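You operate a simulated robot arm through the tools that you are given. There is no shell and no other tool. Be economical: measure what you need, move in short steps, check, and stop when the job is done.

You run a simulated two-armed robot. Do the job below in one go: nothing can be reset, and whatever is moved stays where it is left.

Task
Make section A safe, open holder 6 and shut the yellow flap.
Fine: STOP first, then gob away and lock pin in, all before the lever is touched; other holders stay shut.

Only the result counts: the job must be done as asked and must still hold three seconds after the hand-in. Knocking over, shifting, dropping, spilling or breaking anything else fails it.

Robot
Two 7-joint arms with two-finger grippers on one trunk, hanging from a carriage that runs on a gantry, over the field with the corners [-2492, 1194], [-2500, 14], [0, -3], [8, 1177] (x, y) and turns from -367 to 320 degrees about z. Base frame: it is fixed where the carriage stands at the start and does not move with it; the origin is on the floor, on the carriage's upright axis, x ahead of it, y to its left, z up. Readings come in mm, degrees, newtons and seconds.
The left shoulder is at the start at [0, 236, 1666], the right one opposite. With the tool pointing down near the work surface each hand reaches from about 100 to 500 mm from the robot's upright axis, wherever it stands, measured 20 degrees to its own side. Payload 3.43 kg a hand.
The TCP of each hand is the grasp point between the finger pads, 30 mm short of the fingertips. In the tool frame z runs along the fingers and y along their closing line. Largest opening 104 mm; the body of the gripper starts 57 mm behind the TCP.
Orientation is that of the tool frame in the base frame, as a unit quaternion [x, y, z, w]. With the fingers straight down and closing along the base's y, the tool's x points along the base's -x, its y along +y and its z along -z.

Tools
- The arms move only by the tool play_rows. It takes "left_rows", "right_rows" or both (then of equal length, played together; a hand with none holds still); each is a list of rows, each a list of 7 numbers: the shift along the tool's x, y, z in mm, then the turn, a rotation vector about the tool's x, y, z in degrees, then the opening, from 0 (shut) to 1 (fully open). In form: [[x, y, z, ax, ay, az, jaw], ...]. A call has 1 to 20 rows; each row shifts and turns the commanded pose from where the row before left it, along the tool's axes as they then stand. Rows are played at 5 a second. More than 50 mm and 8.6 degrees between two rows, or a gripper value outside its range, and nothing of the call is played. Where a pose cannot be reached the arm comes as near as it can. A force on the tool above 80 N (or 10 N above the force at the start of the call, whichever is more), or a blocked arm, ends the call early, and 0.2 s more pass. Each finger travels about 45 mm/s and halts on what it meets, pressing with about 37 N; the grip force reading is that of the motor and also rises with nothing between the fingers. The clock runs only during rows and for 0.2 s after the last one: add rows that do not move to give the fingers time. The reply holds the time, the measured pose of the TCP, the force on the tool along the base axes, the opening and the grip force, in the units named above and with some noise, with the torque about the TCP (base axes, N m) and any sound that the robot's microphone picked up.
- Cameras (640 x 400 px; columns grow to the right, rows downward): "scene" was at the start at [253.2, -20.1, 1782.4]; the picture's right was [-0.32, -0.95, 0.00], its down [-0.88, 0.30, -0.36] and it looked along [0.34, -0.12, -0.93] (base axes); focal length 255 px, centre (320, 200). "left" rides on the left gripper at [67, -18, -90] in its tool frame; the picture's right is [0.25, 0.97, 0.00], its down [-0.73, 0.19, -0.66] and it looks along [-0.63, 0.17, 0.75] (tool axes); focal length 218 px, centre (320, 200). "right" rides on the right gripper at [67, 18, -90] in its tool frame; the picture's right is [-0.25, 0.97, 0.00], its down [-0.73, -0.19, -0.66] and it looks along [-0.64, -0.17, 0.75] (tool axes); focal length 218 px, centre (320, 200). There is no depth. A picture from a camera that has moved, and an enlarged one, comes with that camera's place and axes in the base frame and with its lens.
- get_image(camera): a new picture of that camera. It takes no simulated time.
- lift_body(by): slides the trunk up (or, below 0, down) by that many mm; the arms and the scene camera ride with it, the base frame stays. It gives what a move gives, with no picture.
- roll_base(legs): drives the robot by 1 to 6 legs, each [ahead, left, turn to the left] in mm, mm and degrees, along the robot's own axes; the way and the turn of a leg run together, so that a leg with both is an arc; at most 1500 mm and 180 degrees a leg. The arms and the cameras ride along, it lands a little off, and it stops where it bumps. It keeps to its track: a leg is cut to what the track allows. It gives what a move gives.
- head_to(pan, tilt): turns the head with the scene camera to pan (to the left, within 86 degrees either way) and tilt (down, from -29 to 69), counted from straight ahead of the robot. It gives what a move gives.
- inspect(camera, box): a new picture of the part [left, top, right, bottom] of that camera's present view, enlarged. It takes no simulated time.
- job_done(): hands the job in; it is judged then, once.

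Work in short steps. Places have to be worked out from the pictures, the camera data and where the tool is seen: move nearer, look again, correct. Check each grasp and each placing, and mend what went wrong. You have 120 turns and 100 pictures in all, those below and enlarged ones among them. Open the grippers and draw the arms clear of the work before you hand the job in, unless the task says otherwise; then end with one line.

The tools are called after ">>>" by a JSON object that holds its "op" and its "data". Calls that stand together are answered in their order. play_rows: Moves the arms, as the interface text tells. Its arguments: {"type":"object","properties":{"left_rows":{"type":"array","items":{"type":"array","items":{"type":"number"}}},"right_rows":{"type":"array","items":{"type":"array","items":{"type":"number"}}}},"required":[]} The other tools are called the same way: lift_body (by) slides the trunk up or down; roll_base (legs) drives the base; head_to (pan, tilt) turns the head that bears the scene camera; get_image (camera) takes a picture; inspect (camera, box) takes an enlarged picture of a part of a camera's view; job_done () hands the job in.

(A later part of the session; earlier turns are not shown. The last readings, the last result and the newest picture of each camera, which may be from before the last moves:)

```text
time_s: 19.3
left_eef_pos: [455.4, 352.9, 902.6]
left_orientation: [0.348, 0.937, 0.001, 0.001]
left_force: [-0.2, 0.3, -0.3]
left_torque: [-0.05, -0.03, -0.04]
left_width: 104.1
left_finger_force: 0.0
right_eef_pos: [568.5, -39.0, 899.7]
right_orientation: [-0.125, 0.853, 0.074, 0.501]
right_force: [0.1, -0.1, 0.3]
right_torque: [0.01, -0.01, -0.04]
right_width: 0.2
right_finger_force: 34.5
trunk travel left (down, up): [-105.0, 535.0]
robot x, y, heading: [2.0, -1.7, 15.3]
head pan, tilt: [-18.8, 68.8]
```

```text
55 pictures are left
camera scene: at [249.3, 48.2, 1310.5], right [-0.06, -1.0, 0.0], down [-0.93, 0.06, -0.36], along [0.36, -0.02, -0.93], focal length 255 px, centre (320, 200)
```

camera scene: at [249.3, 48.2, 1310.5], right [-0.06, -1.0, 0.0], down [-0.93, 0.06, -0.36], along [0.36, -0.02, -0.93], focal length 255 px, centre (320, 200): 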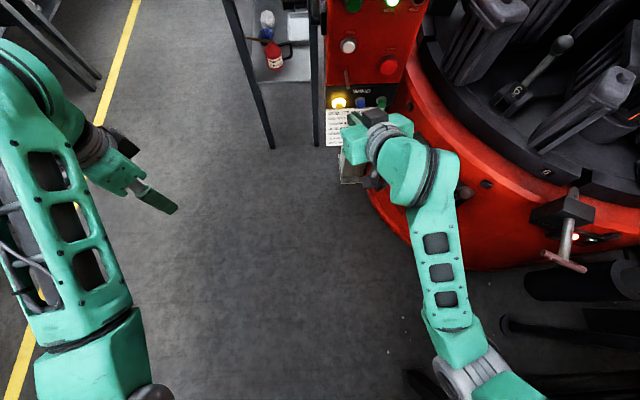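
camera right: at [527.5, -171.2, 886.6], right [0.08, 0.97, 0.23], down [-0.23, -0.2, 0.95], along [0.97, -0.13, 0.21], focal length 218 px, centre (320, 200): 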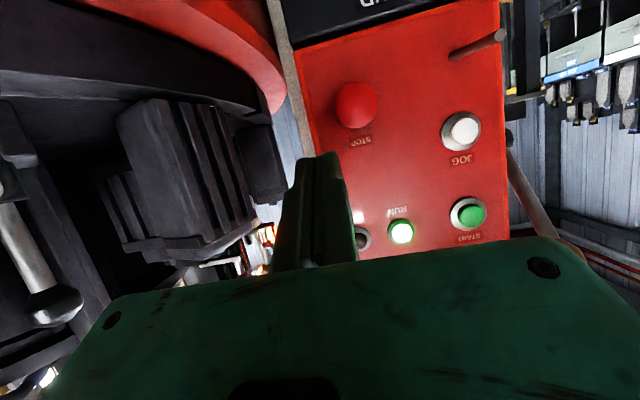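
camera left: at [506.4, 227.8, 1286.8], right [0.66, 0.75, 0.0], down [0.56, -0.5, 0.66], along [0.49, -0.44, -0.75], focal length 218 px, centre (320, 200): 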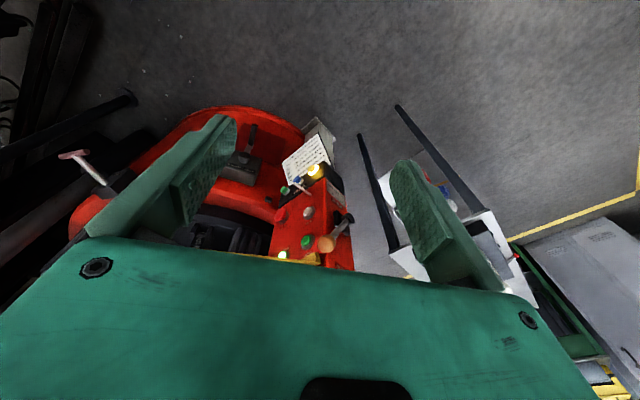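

Something stopped the trunk; I ease it up 15 mm. Then I shift the right hand sideways to line up with STOP and advance partway.

>>> {"op": "lift_body", "data": {"by": 15}}

>>> {"op": "play_rows", "data": {"right_rows": [[0, -38, 0, 0, 0, 0, 0], [0, -38, 0, 0, 0, 0, 0], [0, -38, 0, 0, 0, 0, 0], [0, -38, 0, 0, 0, 0, 0], [-5, 0, 22, 0, 0, 0, 0], [-5, 0, 22, 0, 0, 0, 0], [-4, 0, 22, 0, 0, 0, 0]]}}

>>> {"op": "get_image", "data": {"camera": "right"}}

>>> {"op": "get_image", "data": {"camera": "scene"}}

```text
time_s: 19.9
left_eef_pos: [455.5, 353.8, 917.3]
left_orientation: [0.348, 0.938, 0.0, 0.0]
left_force: [-0.4, 0.1, 0.2]
left_torque: [0.02, 0.0, 0.02]
left_width: 104.0
left_finger_force: 0.0
right_eef_pos: [568.7, -39.4, 914.7]
right_orientation: [-0.124, 0.853, 0.074, 0.501]
right_force: [0.4, -0.1, 0.5]
right_torque: [-0.01, -0.01, 0.03]
right_width: 0.0
right_finger_force: 35.1
trunk travel left (down, up): [-120.0, 520.0]
robot x, y, heading: [2.4, 0.1, 15.2]
head pan, tilt: [-18.8, 68.8]
```

```text
time_s: 21.5
left_eef_pos: [454.2, 353.5, 917.0]
left_orientation: [0.348, 0.938, 0.0, 0.002]
left_force: [-0.4, 0.3, -0.5]
left_torque: [0.0, -0.01, 0.03]
left_width: 104.0
left_finger_force: 0.0
right_eef_pos: [663.2, -130.4, 926.7]
right_orientation: [-0.122, 0.855, 0.068, 0.5]
right_force: [0.7, -0.1, -0.9]
right_torque: [-0.02, 0.03, 0.03]
right_width: 0.0
right_finger_force: 34.6
right hand out of reach, approached as far as the arm can: row 3, 4, 5, 6, 7
trunk travel left (down, up): [-120.0, 520.0]
robot x, y, heading: [4.7, 2.2, 15.3]
head pan, tilt: [-18.8, 68.8]
```

```text
54 pictures are left
camera right: at [551.4, -145.1, 912.9], right [-0.15, 0.96, 0.22], down [-0.15, -0.24, 0.96], along [0.98, 0.11, 0.18], focal length 218 px, centre (320, 200)
```

right: 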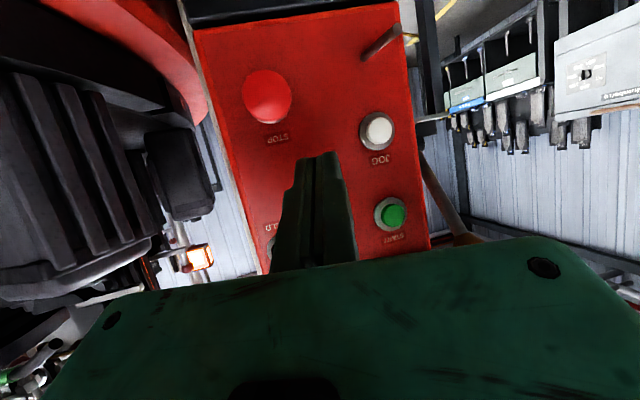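

```text
53 pictures are left
camera scene: at [249.5, 48.3, 1325.8], right [-0.06, -1.0, 0.0], down [-0.93, 0.06, -0.36], along [0.36, -0.02, -0.93], focal length 255 px, centre (320, 200)
```

scene: 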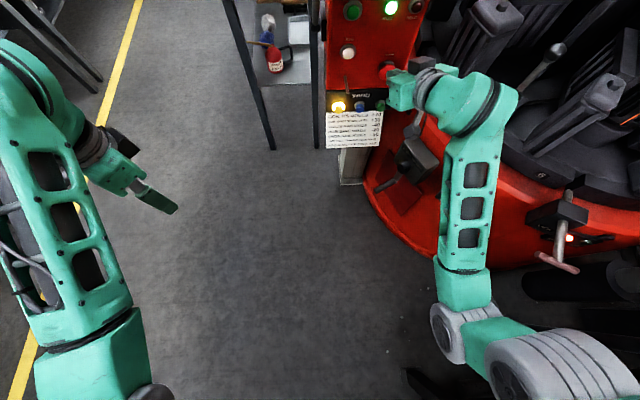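

The arm runs out of reach in this posture though not stretched. Turning the robot further left puts the right shoulder forward; I retract both hands and then turn 45° more.

>>> {"op": "play_rows", "data": {"left_rows": [[30, 0, 0, 0, 0, 0, 1], [30, 0, 0, 0, 0, 0, 1], [30, 0, 0, 0, 0, 0, 1], [30, 0, 0, 0, 0, 0, 1], [30, 0, 0, 0, 0, 0, 1]], "right_rows": [[-3, 0, -30, 0, 0, 0, 0], [-3, 0, -30, 0, 0, 0, 0], [-3, 0, -30, 0, 0, 0, 0], [-3, 0, -30, 0, 0, 0, 0], [-3, 0, -30, 0, 0, 0, 0]]}}

>>> {"op": "roll_base", "data": {"legs": [[0, 0, 45]]}}

>>> {"op": "head_to", "data": {"pan": -75, "tilt": 60}}

>>> {"op": "get_image", "data": {"camera": "scene"}}

```text
time_s: 22.7
left_eef_pos: [360.3, 459.6, 896.0]
left_orientation: [0.347, 0.938, 0.001, 0.001]
left_force: [-0.9, 0.5, 0.2]
left_torque: [0.0, 0.01, 0.01]
left_width: 104.1
left_finger_force: 0.0
left hand out of reach, approached as far as the arm can: row 3, 4, 5
right_eef_pos: [543.1, -167.2, 1013.3]
right_orientation: [-0.124, 0.854, 0.073, 0.5]
right_force: [-0.1, -0.7, -0.5]
right_torque: [-0.02, -0.01, 0.0]
right_width: 0.0
right_finger_force: 34.4
trunk travel left (down, up): [-120.0, 520.0]
robot x, y, heading: [0.8, 1.7, 15.4]
head pan, tilt: [-18.8, 68.8]
```

```text
time_s: 25.1
left_eef_pos: [-70.4, 579.3, 896.6]
left_orientation: [-0.04, 0.999, 0.001, 0.001]
left_force: [-0.2, 0.0, -0.2]
left_torque: [0.0, 0.0, 0.02]
left_width: 104.1
left_finger_force: 0.1
right_eef_pos: [501.5, 269.2, 1013.6]
right_orientation: [-0.443, 0.739, 0.261, 0.434]
right_force: [0.1, 0.2, 0.1]
right_torque: [0.02, -0.01, 0.02]
right_width: 0.0
right_finger_force: 35.0
trunk travel left (down, up): [-120.0, 520.0]
robot x, y, heading: [0.3, 0.2, 60.5]
head pan, tilt: [-18.8, 68.8]
```

```text
time_s: 26.4
left_eef_pos: [-72.3, 578.5, 896.5]
left_orientation: [-0.04, 0.999, 0.001, 0.0]
left_force: [0.3, 0.2, 0.4]
left_torque: [-0.01, -0.02, -0.01]
left_width: 103.9
left_finger_force: 0.1
right_eef_pos: [504.2, 270.0, 1013.6]
right_orientation: [-0.443, 0.74, 0.261, 0.434]
right_force: [-0.7, 0.8, 0.5]
right_torque: [0.0, 0.01, -0.01]
right_width: 0.0
right_finger_force: 34.9
trunk travel left (down, up): [-120.0, 520.0]
robot x, y, heading: [0.7, 1.9, 60.5]
head pan, tilt: [-75.0, 60.0]
```

```text
52 pictures are left
camera scene: at [163.5, 156.4, 1335.1], right [-0.25, -0.97, 0.0], down [-0.84, 0.22, -0.5], along [0.48, -0.12, -0.87], focal length 255 px, centre (320, 200)
```

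scene: 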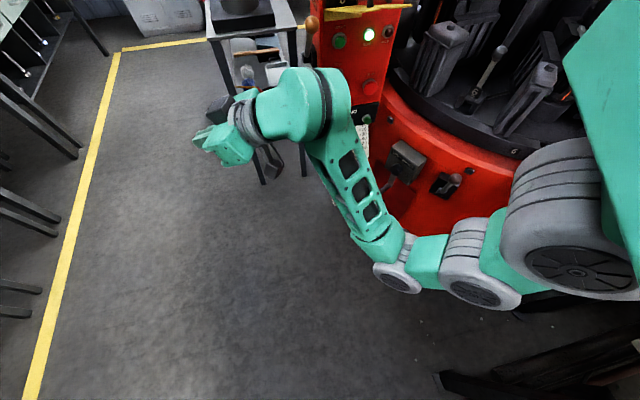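

Now the right hand points along the robot's heading. I swing it back toward +x (yaw −56°) while moving it 280 mm toward −y, staying well short of the panel.

>>> {"op": "play_rows", "data": {"right_rows": [[17.2, -18.8, -30.8, 7, 0, 3.9, 0], [15.7, -23.6, -28.2, 7, 0, 3.9, 0], [14, -27.8, -25.1, 7, 0, 3.9, 0], [11.9, -31.6, -21.4, 7, 0, 3.9, 0], [9.6, -34.7, -17.4, 7, 0, 3.9, 0], [7.2, -37.1, -13, 7, 0, 3.9, 0], [4.6, -38.8, -8.5, 7, 0, 3.9, 0]]}}

>>> {"op": "get_image", "data": {"camera": "scene"}}

```text
time_s: 28.0
left_eef_pos: [-70.6, 581.3, 897.5]
left_orientation: [-0.04, 0.999, 0.001, 0.001]
left_force: [-0.1, 0.5, 0.1]
left_torque: [-0.02, 0.01, 0.01]
left_width: 103.9
left_finger_force: 0.1
right_eef_pos: [510.4, -6.1, 1013.4]
right_orientation: [-0.043, 0.863, 0.025, 0.503]
right_force: [0.3, 0.6, 0.6]
right_torque: [0.03, -0.04, 0.0]
right_width: 0.3
right_finger_force: 34.2
right hand out of reach, approached as far as the arm can: row 7
trunk travel left (down, up): [-120.0, 520.0]
robot x, y, heading: [-1.2, -5.0, 60.5]
head pan, tilt: [-75.0, 60.0]
```

```text
51 pictures are left
camera scene: at [163.8, 156.8, 1335.2], right [-0.25, -0.97, 0.0], down [-0.84, 0.22, -0.5], along [0.48, -0.12, -0.87], focal length 255 px, centre (320, 200)
```

scene: 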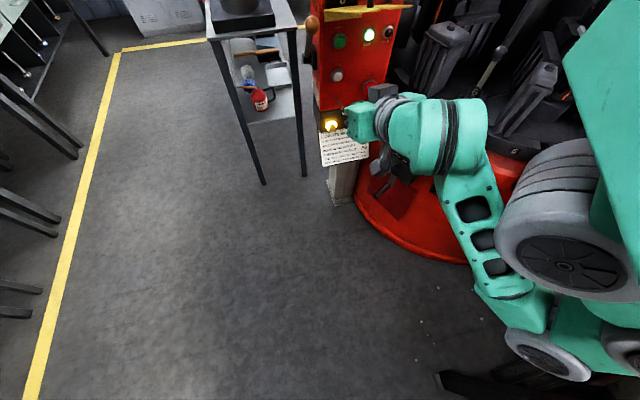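

Reachable now. I go sideways first, then forward-down to about 50 mm short of STOP.

>>> {"op": "play_rows", "data": {"right_rows": [[4, -40, 0, 0, 0, 0, 0], [4, -40, 0, 0, 0, 0, 0], [4, -40, 0, 0, 0, 0, 0], [4, -41, 0, 0, 0, 0, 0], [2, 0, 40, 0, 0, 0, 0], [2, 0, 40, 0, 0, 0, 0], [2, 0, 40, 0, 0, 0, 0], [2, 0, 40, 0, 0, 0, 0], [0, 0, 39, 0, 0, 0, 0]]}}

>>> {"op": "get_image", "data": {"camera": "right"}}

>>> {"op": "inspect", "data": {"camera": "scene", "box": [280, 0, 480, 200]}}

```text
time_s: 30.0
left_eef_pos: [-69.1, 579.5, 896.8]
left_orientation: [-0.04, 0.999, 0.001, 0.002]
left_force: [-0.2, 0.5, -0.4]
left_torque: [-0.01, 0.01, -0.02]
left_width: 104.0
left_finger_force: 0.0
right_eef_pos: [726.3, -134.3, 924.9]
right_orientation: [-0.043, 0.86, 0.025, 0.507]
right_force: [0.1, 0.5, -0.8]
right_torque: [0.01, -0.02, -0.01]
right_width: 0.1
right_finger_force: 35.1
right hand out of reach, approached as far as the arm can: row 1, 2, 4, 9
trunk travel left (down, up): [-120.0, 520.0]
robot x, y, heading: [-2.0, 3.6, 60.4]
head pan, tilt: [-75.0, 60.0]
```

```text
50 pictures are left
camera right: at [613.9, -127.6, 909.1], right [0.03, 0.98, 0.22], down [-0.2, -0.21, 0.96], along [0.98, -0.07, 0.19], focal length 218 px, centre (320, 200)
```

right: 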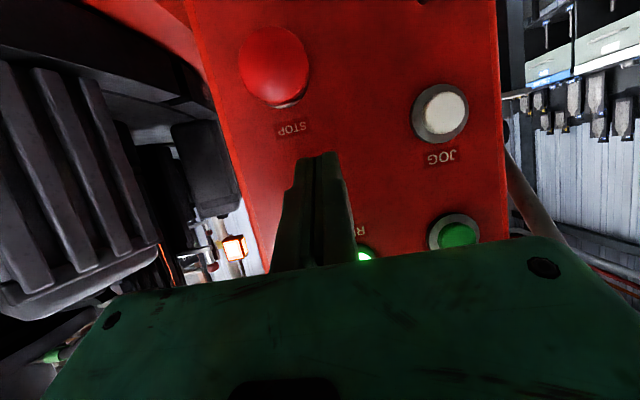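

```text
2.00 times, centred on (380, 100) of scene
camera zoom: at [164.4, 156.3, 1335.3], right [-0.25, -0.97, 0.0], down [-0.84, 0.22, -0.5], along [0.48, -0.12, -0.87], focal length 509 px, centre (200, 400)
```

zoom: 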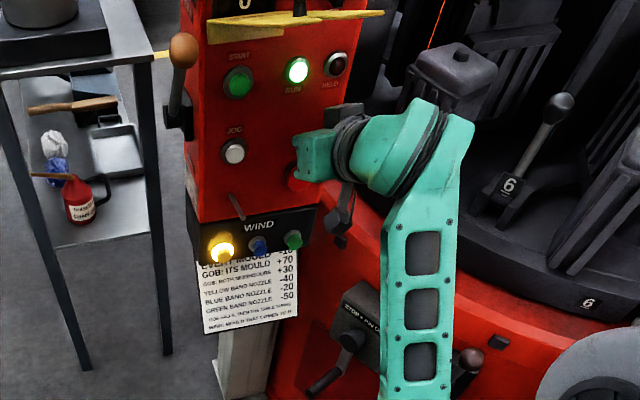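

The tip is ~55 mm above STOP, with STOP confirmed at (750,-145,851). I back off and step down a little to learn how the hand answers.

>>> {"op": "play_rows", "data": {"right_rows": [[10, -2, -10, 0, 0, 0, 0], [15, -2, -10, 0, 0, 0, 0]]}}

```text
time_s: 30.6
left_eef_pos: [-70.8, 579.4, 895.3]
left_orientation: [-0.039, 0.999, 0.0, 0.001]
left_force: [-0.3, 0.3, 0.2]
left_torque: [-0.01, 0.01, 0.02]
left_width: 103.9
left_finger_force: 0.1
right_eef_pos: [709.9, -134.7, 925.1]
right_orientation: [-0.044, 0.862, 0.025, 0.505]
right_force: [0.5, 0.0, -0.3]
right_torque: [-0.02, -0.02, 0.0]
right_width: 0.0
right_finger_force: 35.0
right hand out of reach, approached as far as the arm can: row 1, 2
trunk travel left (down, up): [-120.0, 520.0]
robot x, y, heading: [2.4, -0.3, 60.5]
head pan, tilt: [-75.0, 60.0]
```

Downward is the limit here, so I back off 25 mm and lower the trunk by 55 mm instead.

>>> {"op": "play_rows", "data": {"right_rows": [[-8, 0, -25, 0, 0, 0, 0]]}}

>>> {"op": "lift_body", "data": {"by": -58}}

>>> {"op": "get_image", "data": {"camera": "right"}}

```text
time_s: 31.0
left_eef_pos: [-71.1, 580.9, 896.8]
left_orientation: [-0.04, 0.999, 0.001, 0.002]
left_force: [-0.3, 0.9, 0.8]
left_torque: [-0.01, -0.01, 0.01]
left_width: 104.1
left_finger_force: 0.0
right_eef_pos: [690.5, -138.5, 944.3]
right_orientation: [-0.042, 0.862, 0.024, 0.505]
right_force: [-0.3, -0.3, 0.1]
right_torque: [-0.01, -0.02, 0.03]
right_width: 0.0
right_finger_force: 34.8
trunk travel left (down, up): [-120.0, 520.0]
robot x, y, heading: [-1.4, -3.3, 60.8]
head pan, tilt: [-75.0, 60.0]
```

```text
time_s: 32.0
left_eef_pos: [-70.6, 579.3, 839.2]
left_orientation: [-0.04, 0.999, 0.002, 0.001]
left_force: [0.5, 0.8, 0.0]
left_torque: [0.0, 0.0, 0.0]
left_width: 104.0
left_finger_force: 0.1
right_eef_pos: [691.4, -138.9, 887.7]
right_orientation: [-0.043, 0.861, 0.026, 0.506]
right_force: [0.9, 0.2, -1.3]
right_torque: [-0.02, 0.04, -0.02]
right_width: 0.0
right_finger_force: 34.6
trunk travel left (down, up): [-62.0, 578.0]
robot x, y, heading: [0.1, 2.3, 60.9]
head pan, tilt: [-75.0, 60.0]
```

```text
48 pictures are left
camera right: at [579.0, -132.6, 872.4], right [0.03, 0.97, 0.22], down [-0.2, -0.21, 0.96], along [0.98, -0.07, 0.19], focal length 218 px, centre (320, 200)
```

right: 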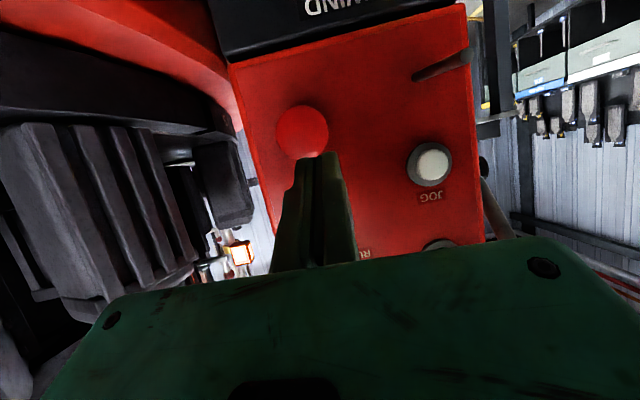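

Tip is 35 mm before STOP, lined up except for ~8 mm in y. I press along the fingers in small rows.

>>> {"op": "play_rows", "data": {"right_rows": [[2, -8, 15, 0, 0, 0, 0], [1, -3, 12, 0, 0, 0, 0], [0, 0, 8, 0, 0, 0, 0], [0, 0, 6, 0, 0, 0, 0], [0, 0, 6, 0, 0, 0, 0]]}}

>>> {"op": "get_image", "data": {"camera": "right"}}

```text
time_s: 33.2
left_eef_pos: [-70.9, 580.4, 838.5]
left_orientation: [-0.04, 0.999, 0.001, 0.001]
left_force: [-0.3, 0.5, -0.8]
left_torque: [0.02, 0.02, -0.02]
left_width: 103.9
left_finger_force: 0.1
right_eef_pos: [731.7, -143.6, 878.0]
right_orientation: [-0.042, 0.861, 0.024, 0.506]
right_force: [0.9, -1.1, 0.3]
right_torque: [0.03, 0.02, 0.01]
right_width: 0.0
right_finger_force: 34.8
right hand out of reach, approached as far as the arm can: row 2, 5
trunk travel left (down, up): [-62.0, 578.0]
robot x, y, heading: [-2.8, 1.0, 60.5]
head pan, tilt: [-75.0, 60.0]
```

```text
47 pictures are left
camera right: at [617.8, -136.8, 862.8], right [0.03, 0.98, 0.22], down [-0.2, -0.21, 0.96], along [0.98, -0.07, 0.19], focal length 218 px, centre (320, 200)
```

right: 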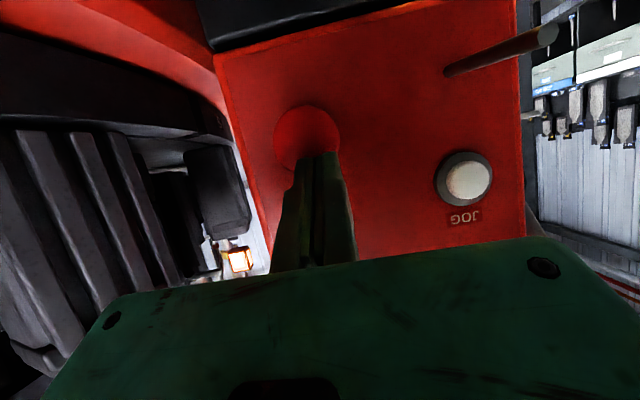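

No contact yet and the tip is ~14 mm high; I lower the trunk 14 mm then push forward.

>>> {"op": "lift_body", "data": {"by": -14}}

>>> {"op": "play_rows", "data": {"right_rows": [[-2, -1, 6, 0, 0, 0, 0], [-2, 0, 6, 0, 0, 0, 0], [-3, 0, 6, 0, 0, 0, 0], [-3, 0, 6, 0, 0, 0, 0]]}}

```text
time_s: 33.8
left_eef_pos: [-72.3, 579.9, 825.0]
left_orientation: [-0.039, 0.999, 0.001, 0.001]
left_force: [-0.7, 0.7, 0.1]
left_torque: [0.0, 0.02, 0.04]
left_width: 104.1
left_finger_force: 0.1
right_eef_pos: [730.7, -142.9, 863.9]
right_orientation: [-0.042, 0.861, 0.024, 0.506]
right_force: [0.0, -0.2, -0.7]
right_torque: [0.02, -0.01, 0.02]
right_width: 0.0
right_finger_force: 34.6
trunk travel left (down, up): [-48.0, 592.0]
robot x, y, heading: [-1.9, 2.8, 60.6]
head pan, tilt: [-75.0, 60.0]
```

```text
time_s: 34.8
left_eef_pos: [-81.9, 576.6, 824.4]
left_orientation: [-0.039, 0.999, 0.0, -0.003]
left_force: [0.4, -0.1, 0.4]
left_torque: [0.0, 0.02, -0.03]
left_width: 104.1
left_finger_force: 0.2
right_eef_pos: [742.6, -142.4, 862.0]
right_orientation: [-0.042, 0.86, 0.022, 0.508]
right_force: [-65.5, -3.7, 31.8]
right_torque: [0.08, -0.66, -0.32]
right_width: 6.0
right_finger_force: 34.4
trunk travel left (down, up): [-48.0, 592.0]
robot x, y, heading: [-2.6, -2.5, 60.6]
head pan, tilt: [-75.0, 60.0]
heard: click
```

Click heard with 65 N on the tip: STOP pressed. I back off and check the lamps.

>>> {"op": "play_rows", "data": {"right_rows": [[0, 0, -20, 0, 0, 0, 0], [0, 0, -30, 0, 0, 0, 0], [0, 0, -30, 0, 0, 0, 0]]}}

>>> {"op": "get_image", "data": {"camera": "scene"}}

>>> {"op": "inspect", "data": {"camera": "scene", "box": [280, 0, 420, 130]}}

```text
time_s: 35.6
left_eef_pos: [-72.7, 579.6, 823.8]
left_orientation: [-0.04, 0.999, 0.001, 0.001]
left_force: [0.3, 1.2, 0.6]
left_torque: [-0.01, 0.01, 0.03]
left_width: 104.1
left_finger_force: 0.2
right_eef_pos: [685.0, -147.8, 898.2]
right_orientation: [-0.042, 0.862, 0.025, 0.504]
right_force: [-0.7, -0.6, 0.4]
right_torque: [-0.01, 0.01, 0.0]
right_width: 0.0
right_finger_force: 34.7
trunk travel left (down, up): [-48.0, 592.0]
robot x, y, heading: [-3.4, 0.9, 60.4]
head pan, tilt: [-75.0, 60.0]
```

```text
46 pictures are left
camera scene: at [162.9, 156.4, 1262.8], right [-0.25, -0.97, 0.0], down [-0.84, 0.22, -0.5], along [0.48, -0.12, -0.87], focal length 255 px, centre (320, 200)
```

scene: 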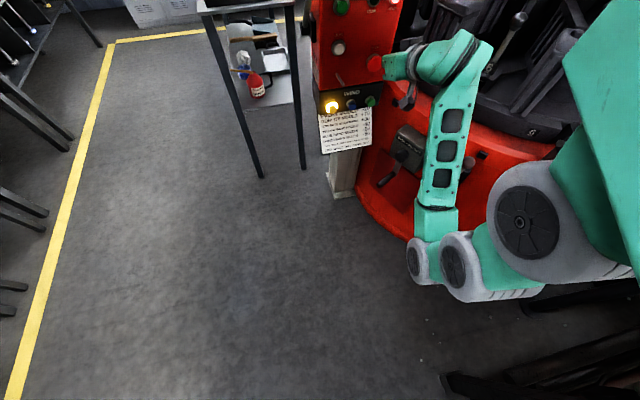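

```text
3.08 times, centred on (350, 65) of scene
camera zoom: at [162.9, 156.4, 1262.8], right [-0.25, -0.97, 0.0], down [-0.84, 0.22, -0.5], along [0.48, -0.12, -0.87], focal length 783 px, centre (228, 615)
```

zoom: 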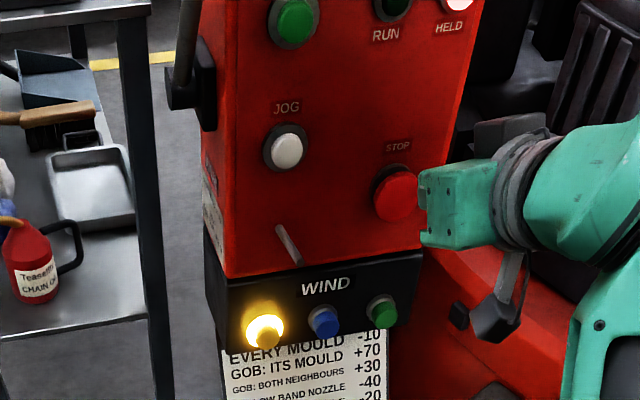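

HELD lit, RUN off: stopped. Re-triangulating: the flap tip stands out at about (562, -93…-11, 1150) with its hinge near (775, z 1049); gob knob ≈(755,21,1038), to be pushed down. The flap is in the way of the gob knob, so I retract and rise to handle the flap from above.

>>> {"op": "play_rows", "data": {"right_rows": [[7.6, 3.6, -38, 0, 0, 0, 0], [7.6, 3.6, -38, 0, 0, 0, 0], [7.6, 3.6, -38, 0, 0, 0, 0], [7.6, 3.6, -38, 0, 0, 0, 0], [7.6, 3.6, -38, 0, 0, 0, 0], [-32, 0, -18, 0, 0, 0, 0], [-32, 0, -18, 0, 0, 0, 0], [-32, 0, -18, 0, 0, 0, 0], [-32, 0, -18, 0, 0, 0, 0], [-32, 0, -18, 0, 0, 0, 0], [-32, 0, -18, 0, 0, 0, 0]]}}

>>> {"op": "head_to", "data": {"pan": -70, "tilt": 35}}

>>> {"op": "get_image", "data": {"camera": "scene"}}

>>> {"op": "get_image", "data": {"camera": "right"}}

```text
time_s: 38.0
left_eef_pos: [-70.0, 578.2, 823.4]
left_orientation: [-0.039, 0.999, 0.001, 0.002]
left_force: [1.0, 0.1, 0.2]
left_torque: [0.01, 0.04, 0.03]
left_width: 104.1
left_finger_force: 0.0
right_eef_pos: [553.1, -151.8, 1164.6]
right_orientation: [-0.043, 0.859, 0.025, 0.509]
right_force: [0.3, -0.3, 1.0]
right_torque: [-0.01, 0.0, 0.02]
right_width: 0.1
right_finger_force: 34.8
right hand out of reach, approached as far as the arm can: row 4, 5, 10, 11
trunk travel left (down, up): [-48.0, 592.0]
robot x, y, heading: [-3.5, 0.0, 60.3]
head pan, tilt: [-75.0, 60.0]
```

```text
time_s: 38.9
left_eef_pos: [-71.2, 579.0, 823.9]
left_orientation: [-0.039, 0.999, 0.001, 0.0]
left_force: [0.6, 0.3, -0.8]
left_torque: [0.0, -0.02, 0.01]
left_width: 103.9
left_finger_force: 0.1
right_eef_pos: [552.3, -151.7, 1163.5]
right_orientation: [-0.043, 0.859, 0.026, 0.509]
right_force: [-0.2, -0.1, -0.1]
right_torque: [-0.01, 0.01, -0.03]
right_width: 0.1
right_finger_force: 34.6
trunk travel left (down, up): [-48.0, 592.0]
robot x, y, heading: [0.9, 0.5, 60.3]
head pan, tilt: [-70.0, 35.0]
```

```text
44 pictures are left
camera scene: at [185.9, 158.5, 1297.3], right [-0.16, -0.99, 0.0], down [-0.57, 0.09, -0.82], along [0.81, -0.13, -0.57], focal length 255 px, centre (320, 200)
```

scene: 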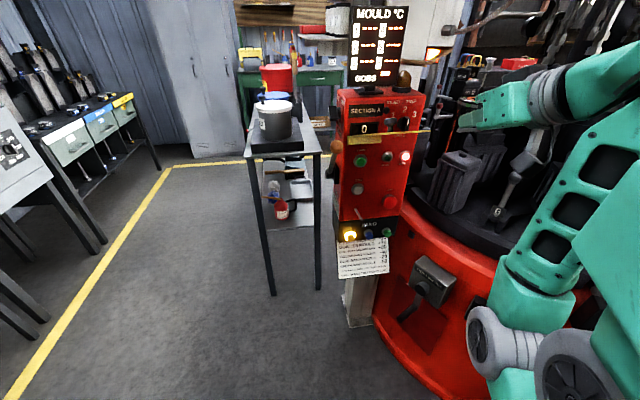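

```text
43 pictures are left
camera right: at [440.6, -146.7, 1146.9], right [0.02, 0.97, 0.22], down [-0.2, -0.21, 0.96], along [0.98, -0.07, 0.19], focal length 218 px, centre (320, 200)
```

right: 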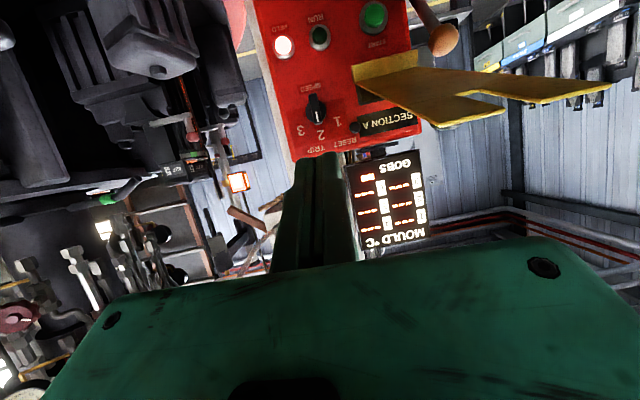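

The tip corner of the flap is confirmed near (545,-93,1147), right next to my hand. I raise the trunk 80 mm, then slide the hand 80 mm left to be above the flap.

>>> {"op": "lift_body", "data": {"by": 80}}

>>> {"op": "play_rows", "data": {"right_rows": [[0, 40, 0, 0, 0, 0, 0], [0, 40, 0, 0, 0, 0, 0]]}}

>>> {"op": "get_image", "data": {"camera": "right"}}

```text
time_s: 40.1
left_eef_pos: [-71.6, 579.1, 904.2]
left_orientation: [-0.041, 0.999, 0.0, 0.001]
left_force: [-0.3, 0.1, -1.1]
left_torque: [0.02, 0.0, -0.01]
left_width: 103.9
left_finger_force: 0.0
right_eef_pos: [552.1, -152.9, 1243.6]
right_orientation: [-0.042, 0.86, 0.025, 0.509]
right_force: [0.6, -0.3, 0.4]
right_torque: [0.0, -0.01, -0.04]
right_width: 0.0
right_finger_force: 34.3
trunk travel left (down, up): [-128.0, 512.0]
robot x, y, heading: [0.5, 0.4, 60.8]
head pan, tilt: [-70.0, 35.0]
```

```text
time_s: 40.7
left_eef_pos: [-71.8, 580.8, 904.7]
left_orientation: [-0.039, 0.999, 0.001, 0.0]
left_force: [-0.1, 0.0, 0.2]
left_torque: [0.02, -0.02, 0.01]
left_width: 104.0
left_finger_force: 0.1
right_eef_pos: [549.4, -74.3, 1236.5]
right_orientation: [-0.042, 0.858, 0.026, 0.511]
right_force: [-0.8, -0.5, 0.0]
right_torque: [-0.02, -0.03, -0.02]
right_width: 0.1
right_finger_force: 34.4
right hand out of reach, approached as far as the arm can: row 1
trunk travel left (down, up): [-128.0, 512.0]
robot x, y, heading: [2.3, 0.2, 60.6]
head pan, tilt: [-70.0, 35.0]
```

```text
42 pictures are left
camera right: at [437.4, -68.1, 1219.8], right [0.02, 0.97, 0.22], down [-0.21, -0.21, 0.95], along [0.98, -0.07, 0.2], focal length 218 px, centre (320, 200)
```

right: 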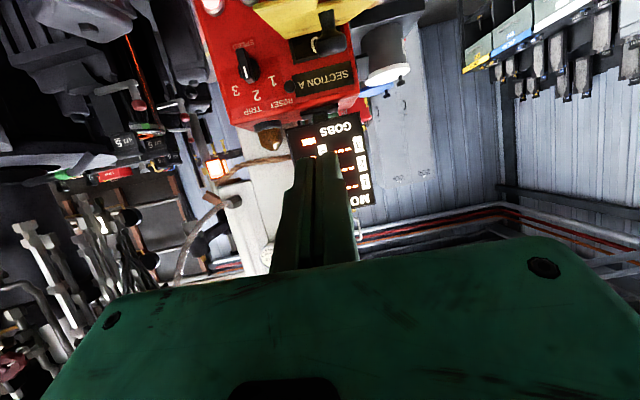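

Flap and its knob lie under the closed fingertips. I move 25 mm forward, then lower the trunk to bring the tips onto the flap and press it down.

>>> {"op": "play_rows", "data": {"right_rows": [[-12, 0, 22, 0, 0, 0, 0]]}}

>>> {"op": "lift_body", "data": {"by": -110}}

>>> {"op": "get_image", "data": {"camera": "scene"}}

```text
time_s: 41.1
left_eef_pos: [-69.2, 579.9, 904.1]
left_orientation: [-0.039, 0.999, 0.001, 0.002]
left_force: [0.0, 0.3, -0.5]
left_torque: [0.02, 0.03, -0.01]
left_width: 103.9
left_finger_force: 0.2
right_eef_pos: [576.1, -71.0, 1237.9]
right_orientation: [-0.042, 0.859, 0.025, 0.509]
right_force: [0.2, 0.2, 0.1]
right_torque: [-0.02, 0.05, 0.0]
right_width: 0.0
right_finger_force: 34.4
trunk travel left (down, up): [-128.0, 512.0]
robot x, y, heading: [3.4, 1.7, 60.7]
head pan, tilt: [-70.0, 35.0]
```

```text
time_s: 42.5
left_eef_pos: [-70.8, 579.0, 795.2]
left_orientation: [-0.04, 0.999, 0.002, 0.001]
left_force: [0.3, 0.9, -0.1]
left_torque: [-0.01, 0.0, 0.01]
left_width: 103.9
left_finger_force: 0.1
right_eef_pos: [574.4, -72.6, 1127.4]
right_orientation: [-0.043, 0.86, 0.025, 0.509]
right_force: [0.2, -0.2, -0.7]
right_torque: [-0.05, 0.0, -0.01]
right_width: 0.0
right_finger_force: 34.6
trunk travel left (down, up): [-18.0, 622.0]
robot x, y, heading: [-1.6, -2.4, 60.7]
head pan, tilt: [-70.0, 35.0]
```

```text
41 pictures are left
camera scene: at [185.9, 158.6, 1267.4], right [-0.16, -0.99, 0.0], down [-0.57, 0.09, -0.82], along [0.81, -0.13, -0.57], focal length 255 px, centre (320, 200)
```

scene: 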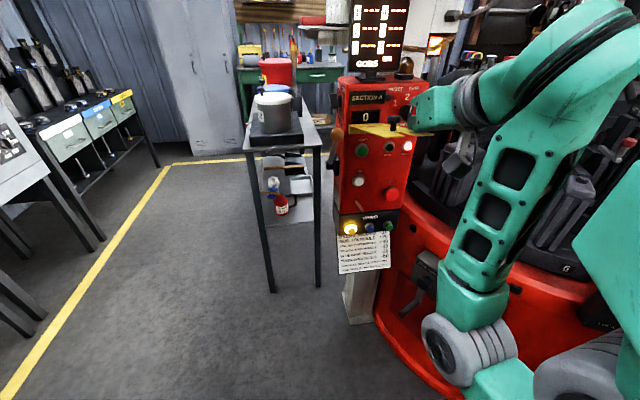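

>>> {"op": "inspect", "data": {"camera": "scene", "box": [320, 60, 480, 180]}}

>>> {"op": "get_image", "data": {"camera": "right"}}

```text
3.33 times, centred on (400, 120) of scene
camera zoom: at [185.9, 158.6, 1267.4], right [-0.16, -0.99, 0.0], down [-0.57, 0.09, -0.82], along [0.81, -0.13, -0.57], focal length 849 px, centre (53, 467)
```

zoom: 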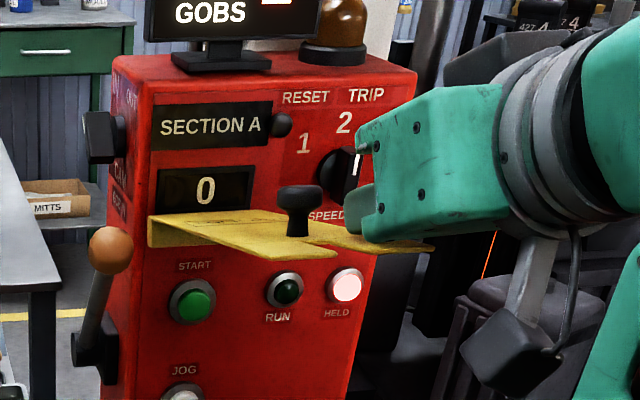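

```text
39 pictures are left
camera right: at [461.9, -66.0, 1111.3], right [0.02, 0.97, 0.22], down [-0.2, -0.21, 0.96], along [0.98, -0.07, 0.19], focal length 218 px, centre (320, 200)
```

right: 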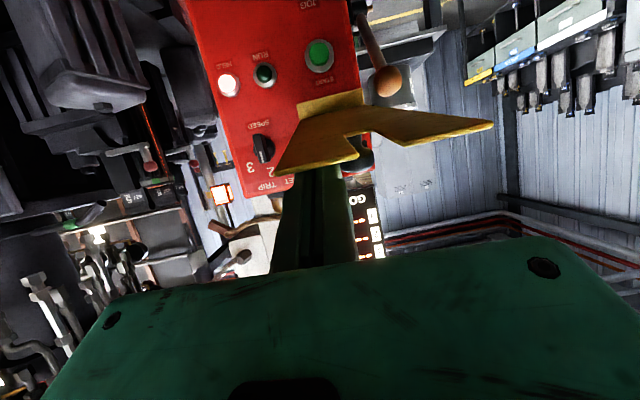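

The fingertips are just above the flap near its end. I push straight down 100 mm with the arm and read the force.

>>> {"op": "play_rows", "data": {"right_rows": [[17.4, 0, 9.8, 0, 0, 0, 0], [17.4, 0, 9.8, 0, 0, 0, 0], [17.4, 0, 9.8, 0, 0, 0, 0], [17.4, 0, 9.8, 0, 0, 0, 0], [17.4, 0, 9.8, 0, 0, 0, 0]]}}

>>> {"op": "inspect", "data": {"camera": "scene", "box": [320, 60, 480, 260]}}

```text
time_s: 43.7
left_eef_pos: [-71.8, 579.5, 794.3]
left_orientation: [-0.04, 0.999, 0.001, 0.001]
left_force: [0.3, 0.2, 0.1]
left_torque: [0.03, -0.03, -0.02]
left_width: 104.1
left_finger_force: 0.0
right_eef_pos: [575.2, -72.5, 1027.6]
right_orientation: [-0.043, 0.859, 0.026, 0.51]
right_force: [0.3, 0.4, 0.5]
right_torque: [0.0, 0.02, 0.0]
right_width: 0.0
right_finger_force: 35.1
trunk travel left (down, up): [-18.0, 622.0]
robot x, y, heading: [-2.2, 1.6, 60.5]
head pan, tilt: [-70.0, 35.0]
```

```text
2.00 times, centred on (400, 160) of scene
camera zoom: at [185.7, 158.6, 1267.4], right [-0.16, -0.99, 0.0], down [-0.57, 0.09, -0.82], along [0.81, -0.13, -0.57], focal length 509 px, centre (160, 280)
```

zoom: 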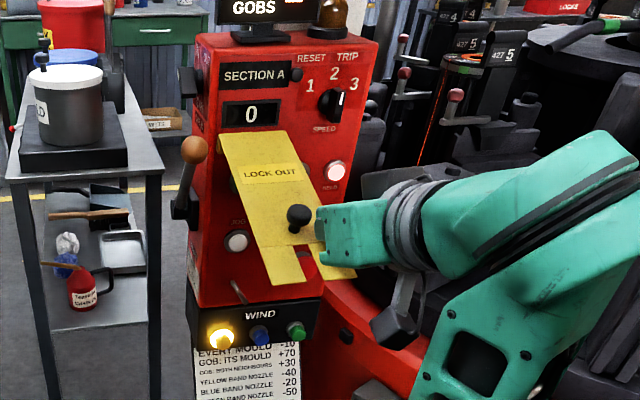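

The flap follows without resistance. I continue along its arc, down and inward.

>>> {"op": "play_rows", "data": {"right_rows": [[20.6, -1, 14.4, 0, 0, 0, 0], [20.6, -1, 14.4, 0, 0, 0, 0], [8.9, -2, 25, 0, 0, 0, 0], [8.9, -2, 25, 0, 0, 0, 0], [3.3, -2, 24.7, 0, 0, 0, 0], [3.3, -2, 24.7, 0, 0, 0, 0], [-1, -2, 22, 0, 0, 0, 0]]}}

>>> {"op": "inspect", "data": {"camera": "scene", "box": [320, 60, 480, 260]}}

```text
time_s: 45.3
left_eef_pos: [-70.8, 581.0, 794.2]
left_orientation: [-0.04, 0.999, 0.001, 0.001]
left_force: [-0.8, -0.6, 0.3]
left_torque: [-0.02, -0.01, 0.0]
left_width: 104.0
left_finger_force: 0.1
right_eef_pos: [676.5, -74.8, 897.2]
right_orientation: [-0.043, 0.859, 0.025, 0.51]
right_force: [-0.2, 0.8, 1.1]
right_torque: [0.0, 0.03, -0.01]
right_width: 0.0
right_finger_force: 34.5
trunk travel left (down, up): [-18.0, 622.0]
robot x, y, heading: [1.5, 2.7, 60.5]
head pan, tilt: [-70.0, 35.0]
```

```text
2.00 times, centred on (400, 160) of scene
camera zoom: at [186.0, 158.6, 1267.4], right [-0.16, -0.99, 0.0], down [-0.57, 0.09, -0.82], along [0.81, -0.13, -0.57], focal length 509 px, centre (160, 280)
```

zoom: 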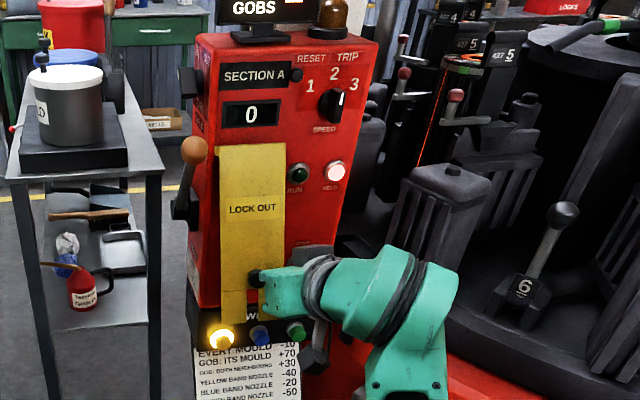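

Nearly shut. I push on inward until there is contact force.

>>> {"op": "play_rows", "data": {"right_rows": [[-4, -2, 17, 0, 0, 0, 0], [-5, -2, 12, 0, 0, 0, 0], [-5, -1, 10, 0, 0, 0, 0], [-5, -1, 8, 0, 0, 0, 0], [-4, 0, 7, 0, 0, 0, 0], [-4, 0, 7, 0, 0, 0, 0]]}}

>>> {"op": "inspect", "data": {"camera": "scene", "box": [320, 60, 480, 260]}}

```text
time_s: 46.7
left_eef_pos: [-83.8, 579.1, 794.5]
left_orientation: [-0.04, 0.999, 0.001, -0.003]
left_force: [0.5, 1.4, 0.9]
left_torque: [0.0, 0.02, 0.02]
left_width: 103.8
left_finger_force: 0.1
right_eef_pos: [730.0, -73.7, 893.6]
right_orientation: [-0.043, 0.859, 0.026, 0.509]
right_force: [-62.8, -3.3, 17.2]
right_torque: [-0.13, -0.36, -0.34]
right_width: 5.9
right_finger_force: 34.1
trunk travel left (down, up): [-18.0, 622.0]
robot x, y, heading: [-1.3, -0.1, 60.4]
head pan, tilt: [-70.0, 35.0]
```

```text
2.00 times, centred on (400, 160) of scene
camera zoom: at [177.3, 157.8, 1266.2], right [-0.16, -0.99, 0.0], down [-0.57, 0.09, -0.81], along [0.8, -0.14, -0.58], focal length 509 px, centre (160, 280)
```

zoom: 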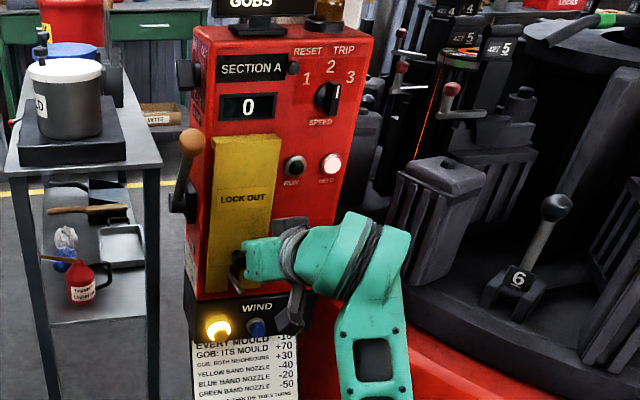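

Flap is pressed shut (63 N). I retract, rise and shift left in front of the gob knob.

>>> {"op": "play_rows", "data": {"right_rows": [[6, 3, -31, 0, 0, 0, 0], [6, 3, -31, 0, 0, 0, 0], [6, 3, -31, 0, 0, 0, 0], [-28.7, 0, -16.2, 0, 0, 0, 0], [-28.7, 0, -16.2, 0, 0, 0, 0], [-28.7, 0, -16.2, 0, 0, 0, 0], [-28.7, 0, -16.2, 0, 0, 0, 0], [-28.7, 0, -16.2, 0, 0, 0, 0], [-6, 32, -3, 0, 0, 0, 0], [-6, 32, -3, 0, 0, 0, 0], [-6, 32, -3, 0, 0, 0, 0]]}}

>>> {"op": "get_image", "data": {"camera": "right"}}

>>> {"op": "inspect", "data": {"camera": "scene", "box": [320, 60, 480, 260]}}

```text
time_s: 49.1
left_eef_pos: [-71.9, 580.7, 794.6]
left_orientation: [-0.038, 0.999, 0.002, 0.001]
left_force: [-0.5, 0.4, 0.3]
left_torque: [-0.03, -0.03, -0.03]
left_width: 104.0
left_finger_force: 0.0
right_eef_pos: [640.4, 24.5, 1106.9]
right_orientation: [-0.043, 0.86, 0.026, 0.508]
right_force: [0.1, 0.1, -0.5]
right_torque: [-0.05, 0.03, -0.04]
right_width: 0.0
right_finger_force: 34.8
trunk travel left (down, up): [-18.0, 622.0]
robot x, y, heading: [0.6, -2.3, 60.5]
head pan, tilt: [-70.0, 35.0]
```

```text
35 pictures are left
camera right: at [528.3, 29.3, 1090.8], right [0.02, 0.97, 0.22], down [-0.2, -0.21, 0.96], along [0.98, -0.07, 0.19], focal length 218 px, centre (320, 200)
```

right: 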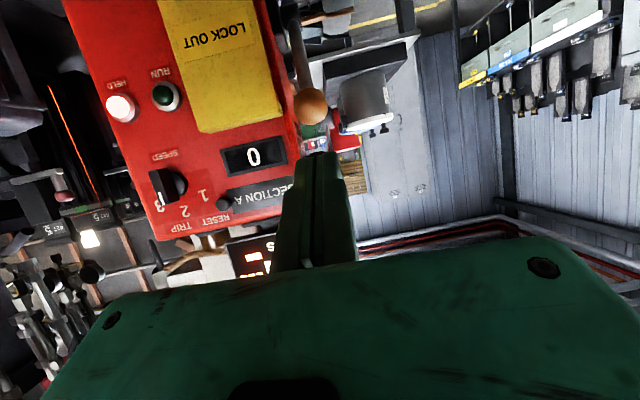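

```text
2.00 times, centred on (400, 160) of scene
camera zoom: at [185.9, 159.4, 1267.5], right [-0.16, -0.99, 0.0], down [-0.57, 0.09, -0.82], along [0.81, -0.13, -0.57], focal length 509 px, centre (160, 280)
```

zoom: 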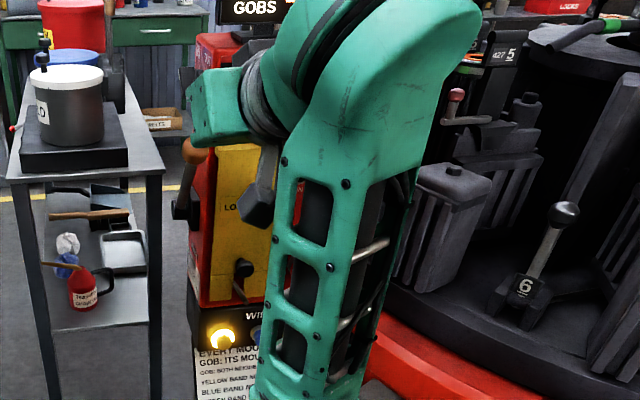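

Knob confirmed at (755,25,1041). I bring the fingers over it and push it down along its arc toward AWAY.

>>> {"op": "play_rows", "data": {"right_rows": [[-8.6, -3.4, 27, 0, 0, 0, 0], [-8.6, -3.4, 27, 0, 0, 0, 0], [-8.6, -3.4, 27, 0, 0, 0, 0], [-8.6, -3.4, 27, 0, 0, 0, 0], [31.5, 1.6, -1, 0, 0, 0, 0], [31.5, 1.6, -1, 0, 0, 0, 0], [26, 0.7, 6.7, 0, 0, 0, 0], [26, 0.7, 6.7, 0, 0, 0, 0], [21, -0.7, 19.8, 0, 0, 0, 0]]}}

>>> {"op": "inspect", "data": {"camera": "scene", "box": [320, 60, 480, 260]}}

>>> {"op": "get_image", "data": {"camera": "right"}}

```text
time_s: 51.1
left_eef_pos: [-71.3, 580.0, 794.9]
left_orientation: [-0.04, 0.999, 0.001, 0.001]
left_force: [0.8, 0.2, 0.0]
left_torque: [0.03, 0.0, 0.05]
left_width: 104.2
left_finger_force: 0.0
right_eef_pos: [714.2, 18.1, 950.8]
right_orientation: [-0.044, 0.859, 0.026, 0.509]
right_force: [0.0, -0.7, -0.1]
right_torque: [-0.03, 0.0, 0.01]
right_width: 0.0
right_finger_force: 35.0
trunk travel left (down, up): [-18.0, 622.0]
robot x, y, heading: [-1.5, 0.7, 60.6]
head pan, tilt: [-70.0, 35.0]
```

```text
2.00 times, centred on (400, 160) of scene
camera zoom: at [185.7, 158.4, 1267.3], right [-0.16, -0.99, 0.0], down [-0.57, 0.09, -0.82], along [0.81, -0.13, -0.57], focal length 509 px, centre (160, 280)
```

zoom: 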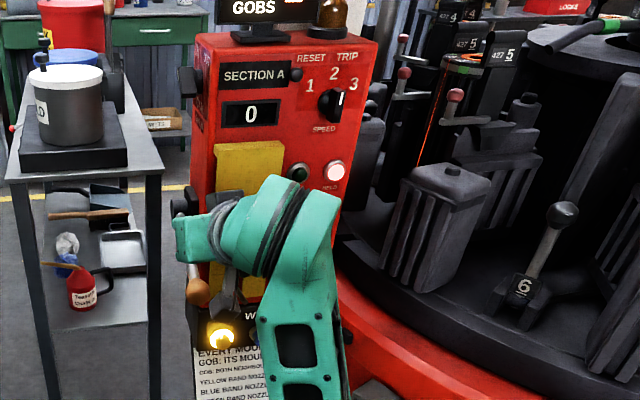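

```text
32 pictures are left
camera right: at [602.2, 23.2, 934.9], right [0.02, 0.97, 0.22], down [-0.2, -0.21, 0.96], along [0.98, -0.07, 0.19], focal length 218 px, centre (320, 200)
```

right: 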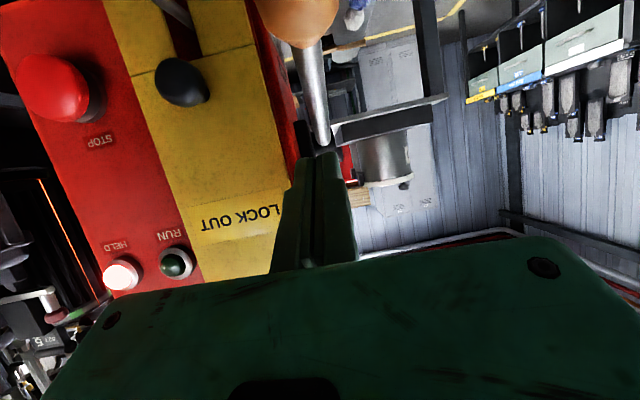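

The lever followed and now hangs near its lower position, with the knob ≈(717,23,868). I retract, drop in front of it and push with the fingertips to make sure it reaches AWAY.

>>> {"op": "play_rows", "data": {"right_rows": [[0, 0, -30, 0, 0, 0, 0], [0, 0, -30, 0, 0, 0, 0], [33, 2, -5, 0, 0, 0, 0], [34, 2, 0, 0, 0, 0, 0], [0, 0, 20, 0, 0, 0, 0], [0, 0, 15, 0, 0, 0, 0], [0, 0, 12, 0, 0, 0, 0], [0, 0, 8, 0, 0, 0, 0], [0, 0, 6, 0, 0, 0, 0]]}}

>>> {"op": "inspect", "data": {"camera": "scene", "box": [320, 100, 480, 260]}}

```text
time_s: 53.1
left_eef_pos: [-81.5, 577.7, 794.1]
left_orientation: [-0.039, 0.999, 0.0, -0.002]
left_force: [0.5, 0.6, 0.0]
left_torque: [0.02, 0.01, 0.0]
left_width: 103.8
left_finger_force: 0.0
right_eef_pos: [668.9, 18.2, 898.4]
right_orientation: [-0.043, 0.857, 0.028, 0.513]
right_force: [-58.3, -6.6, 34.7]
right_torque: [-0.45, 0.34, 0.55]
right_width: 0.2
right_finger_force: 34.4
trunk travel left (down, up): [-18.0, 622.0]
robot x, y, heading: [-1.6, 0.6, 60.6]
head pan, tilt: [-70.0, 35.0]
```

```text
2.50 times, centred on (400, 180) of scene
camera zoom: at [178.9, 157.6, 1266.8], right [-0.16, -0.99, 0.0], down [-0.57, 0.09, -0.82], along [0.8, -0.14, -0.58], focal length 636 px, centre (120, 250)
```

zoom: 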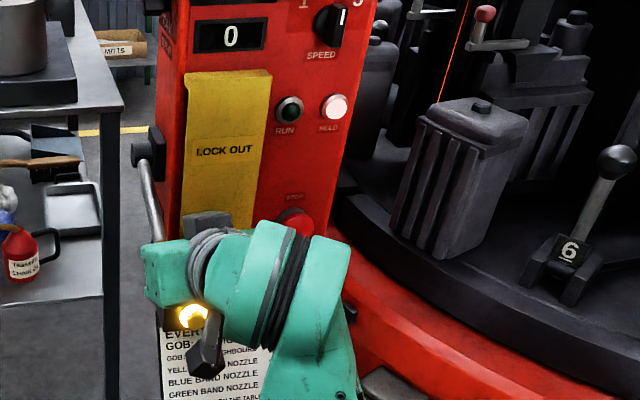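

58 N at a hard stop: the gob lever is fully at AWAY. I retract and raise the trunk, then verify the lever and flap.

>>> {"op": "play_rows", "data": {"right_rows": [[0, 0, -30, 0, 0, 0, 0], [-5, 0, -38, 0, 0, 0, 0], [-10, 0, -38, 0, 0, 0, 0], [-10, 0, -38, 0, 0, 0, 0]]}}

>>> {"op": "lift_body", "data": {"by": 180}}

>>> {"op": "inspect", "data": {"camera": "scene", "box": [300, 100, 460, 300]}}

```text
time_s: 54.1
left_eef_pos: [-72.2, 580.2, 794.2]
left_orientation: [-0.039, 0.999, 0.0, 0.001]
left_force: [0.5, -0.4, 0.0]
left_torque: [-0.01, -0.05, -0.03]
left_width: 103.8
left_finger_force: 0.1
right_eef_pos: [564.5, 9.5, 986.3]
right_orientation: [-0.043, 0.86, 0.025, 0.507]
right_force: [-0.2, 0.1, 0.0]
right_torque: [-0.01, 0.0, 0.01]
right_width: 0.0
right_finger_force: 34.3
trunk travel left (down, up): [-18.0, 622.0]
robot x, y, heading: [-3.1, 0.8, 60.5]
head pan, tilt: [-70.0, 35.0]
```

```text
time_s: 56.1
left_eef_pos: [-70.8, 578.9, 973.9]
left_orientation: [-0.04, 0.999, 0.0, 0.001]
left_force: [-0.2, -0.1, 0.9]
left_torque: [-0.02, 0.01, 0.0]
left_width: 104.2
left_finger_force: 0.0
right_eef_pos: [566.3, 9.0, 1166.8]
right_orientation: [-0.043, 0.86, 0.025, 0.508]
right_force: [0.9, -0.1, -0.1]
right_torque: [-0.02, 0.01, -0.01]
right_width: 0.0
right_finger_force: 34.8
trunk travel left (down, up): [-198.0, 442.0]
robot x, y, heading: [0.2, 0.9, 60.6]
head pan, tilt: [-70.0, 35.0]
```

```text
2.00 times, centred on (380, 200) of scene
camera zoom: at [185.8, 158.5, 1447.3], right [-0.16, -0.99, 0.0], down [-0.57, 0.09, -0.82], along [0.81, -0.13, -0.57], focal length 509 px, centre (200, 200)
```

zoom: 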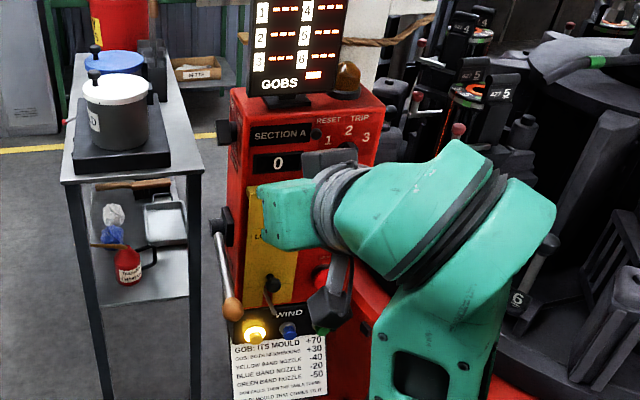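

Gob lever points to AWAY and the flap sits over the staple. Now I swing the hand back in front of the trunk and turn it tool-down, ready for the pin.

>>> {"op": "play_rows", "data": {"right_rows": [[3.5, 30.8, -6.1, -7, 0, -3.9, 0], [1.3, 31.5, -2.2, -7, 0, -3.9, 0], [-0.9, 31.5, 1.6, -7, 0, -3.9, 0], [-3, 31, 5.4, -7, 0, -3.9, 0], [-5, 29.8, 9, -7, 0, -3.9, 0], [-7, 28.2, 12.6, -7, 0, -3.9, 0], [-8.9, 25.9, 15.9, -7, 0, -3.9, 0], [0, 0, 0, 0, 8.4, 0, 0], [0, 0, 0, 0, 8.4, 0, 0], [0, 0, 0, 0, 8.4, 0, 0], [0, 0, 0, 0, 8.4, 0, 0], [0, 0, 0, 0, 8.4, 0, 0], [0, 0, 0, 0, 8.4, 0, 0], [0, 0, 0, 0, 8.4, 0, 0]]}}

```text
time_s: 59.1
left_eef_pos: [-69.6, 580.2, 975.4]
left_orientation: [-0.039, 0.999, 0.003, 0.001]
left_force: [0.3, -1.1, 0.6]
left_torque: [-0.02, 0.03, 0.02]
left_width: 104.0
left_finger_force: 0.0
right_eef_pos: [557.4, 295.1, 1086.0]
right_orientation: [-0.512, 0.858, 0.008, 0.021]
right_force: [0.2, -0.2, -1.0]
right_torque: [-0.04, 0.04, -0.01]
right_width: 0.1
right_finger_force: 34.9
right hand out of reach, approached as far as the arm can: row 11, 12, 13, 14
trunk travel left (down, up): [-198.0, 442.0]
robot x, y, heading: [1.9, 1.7, 60.6]
head pan, tilt: [-70.0, 35.0]
```

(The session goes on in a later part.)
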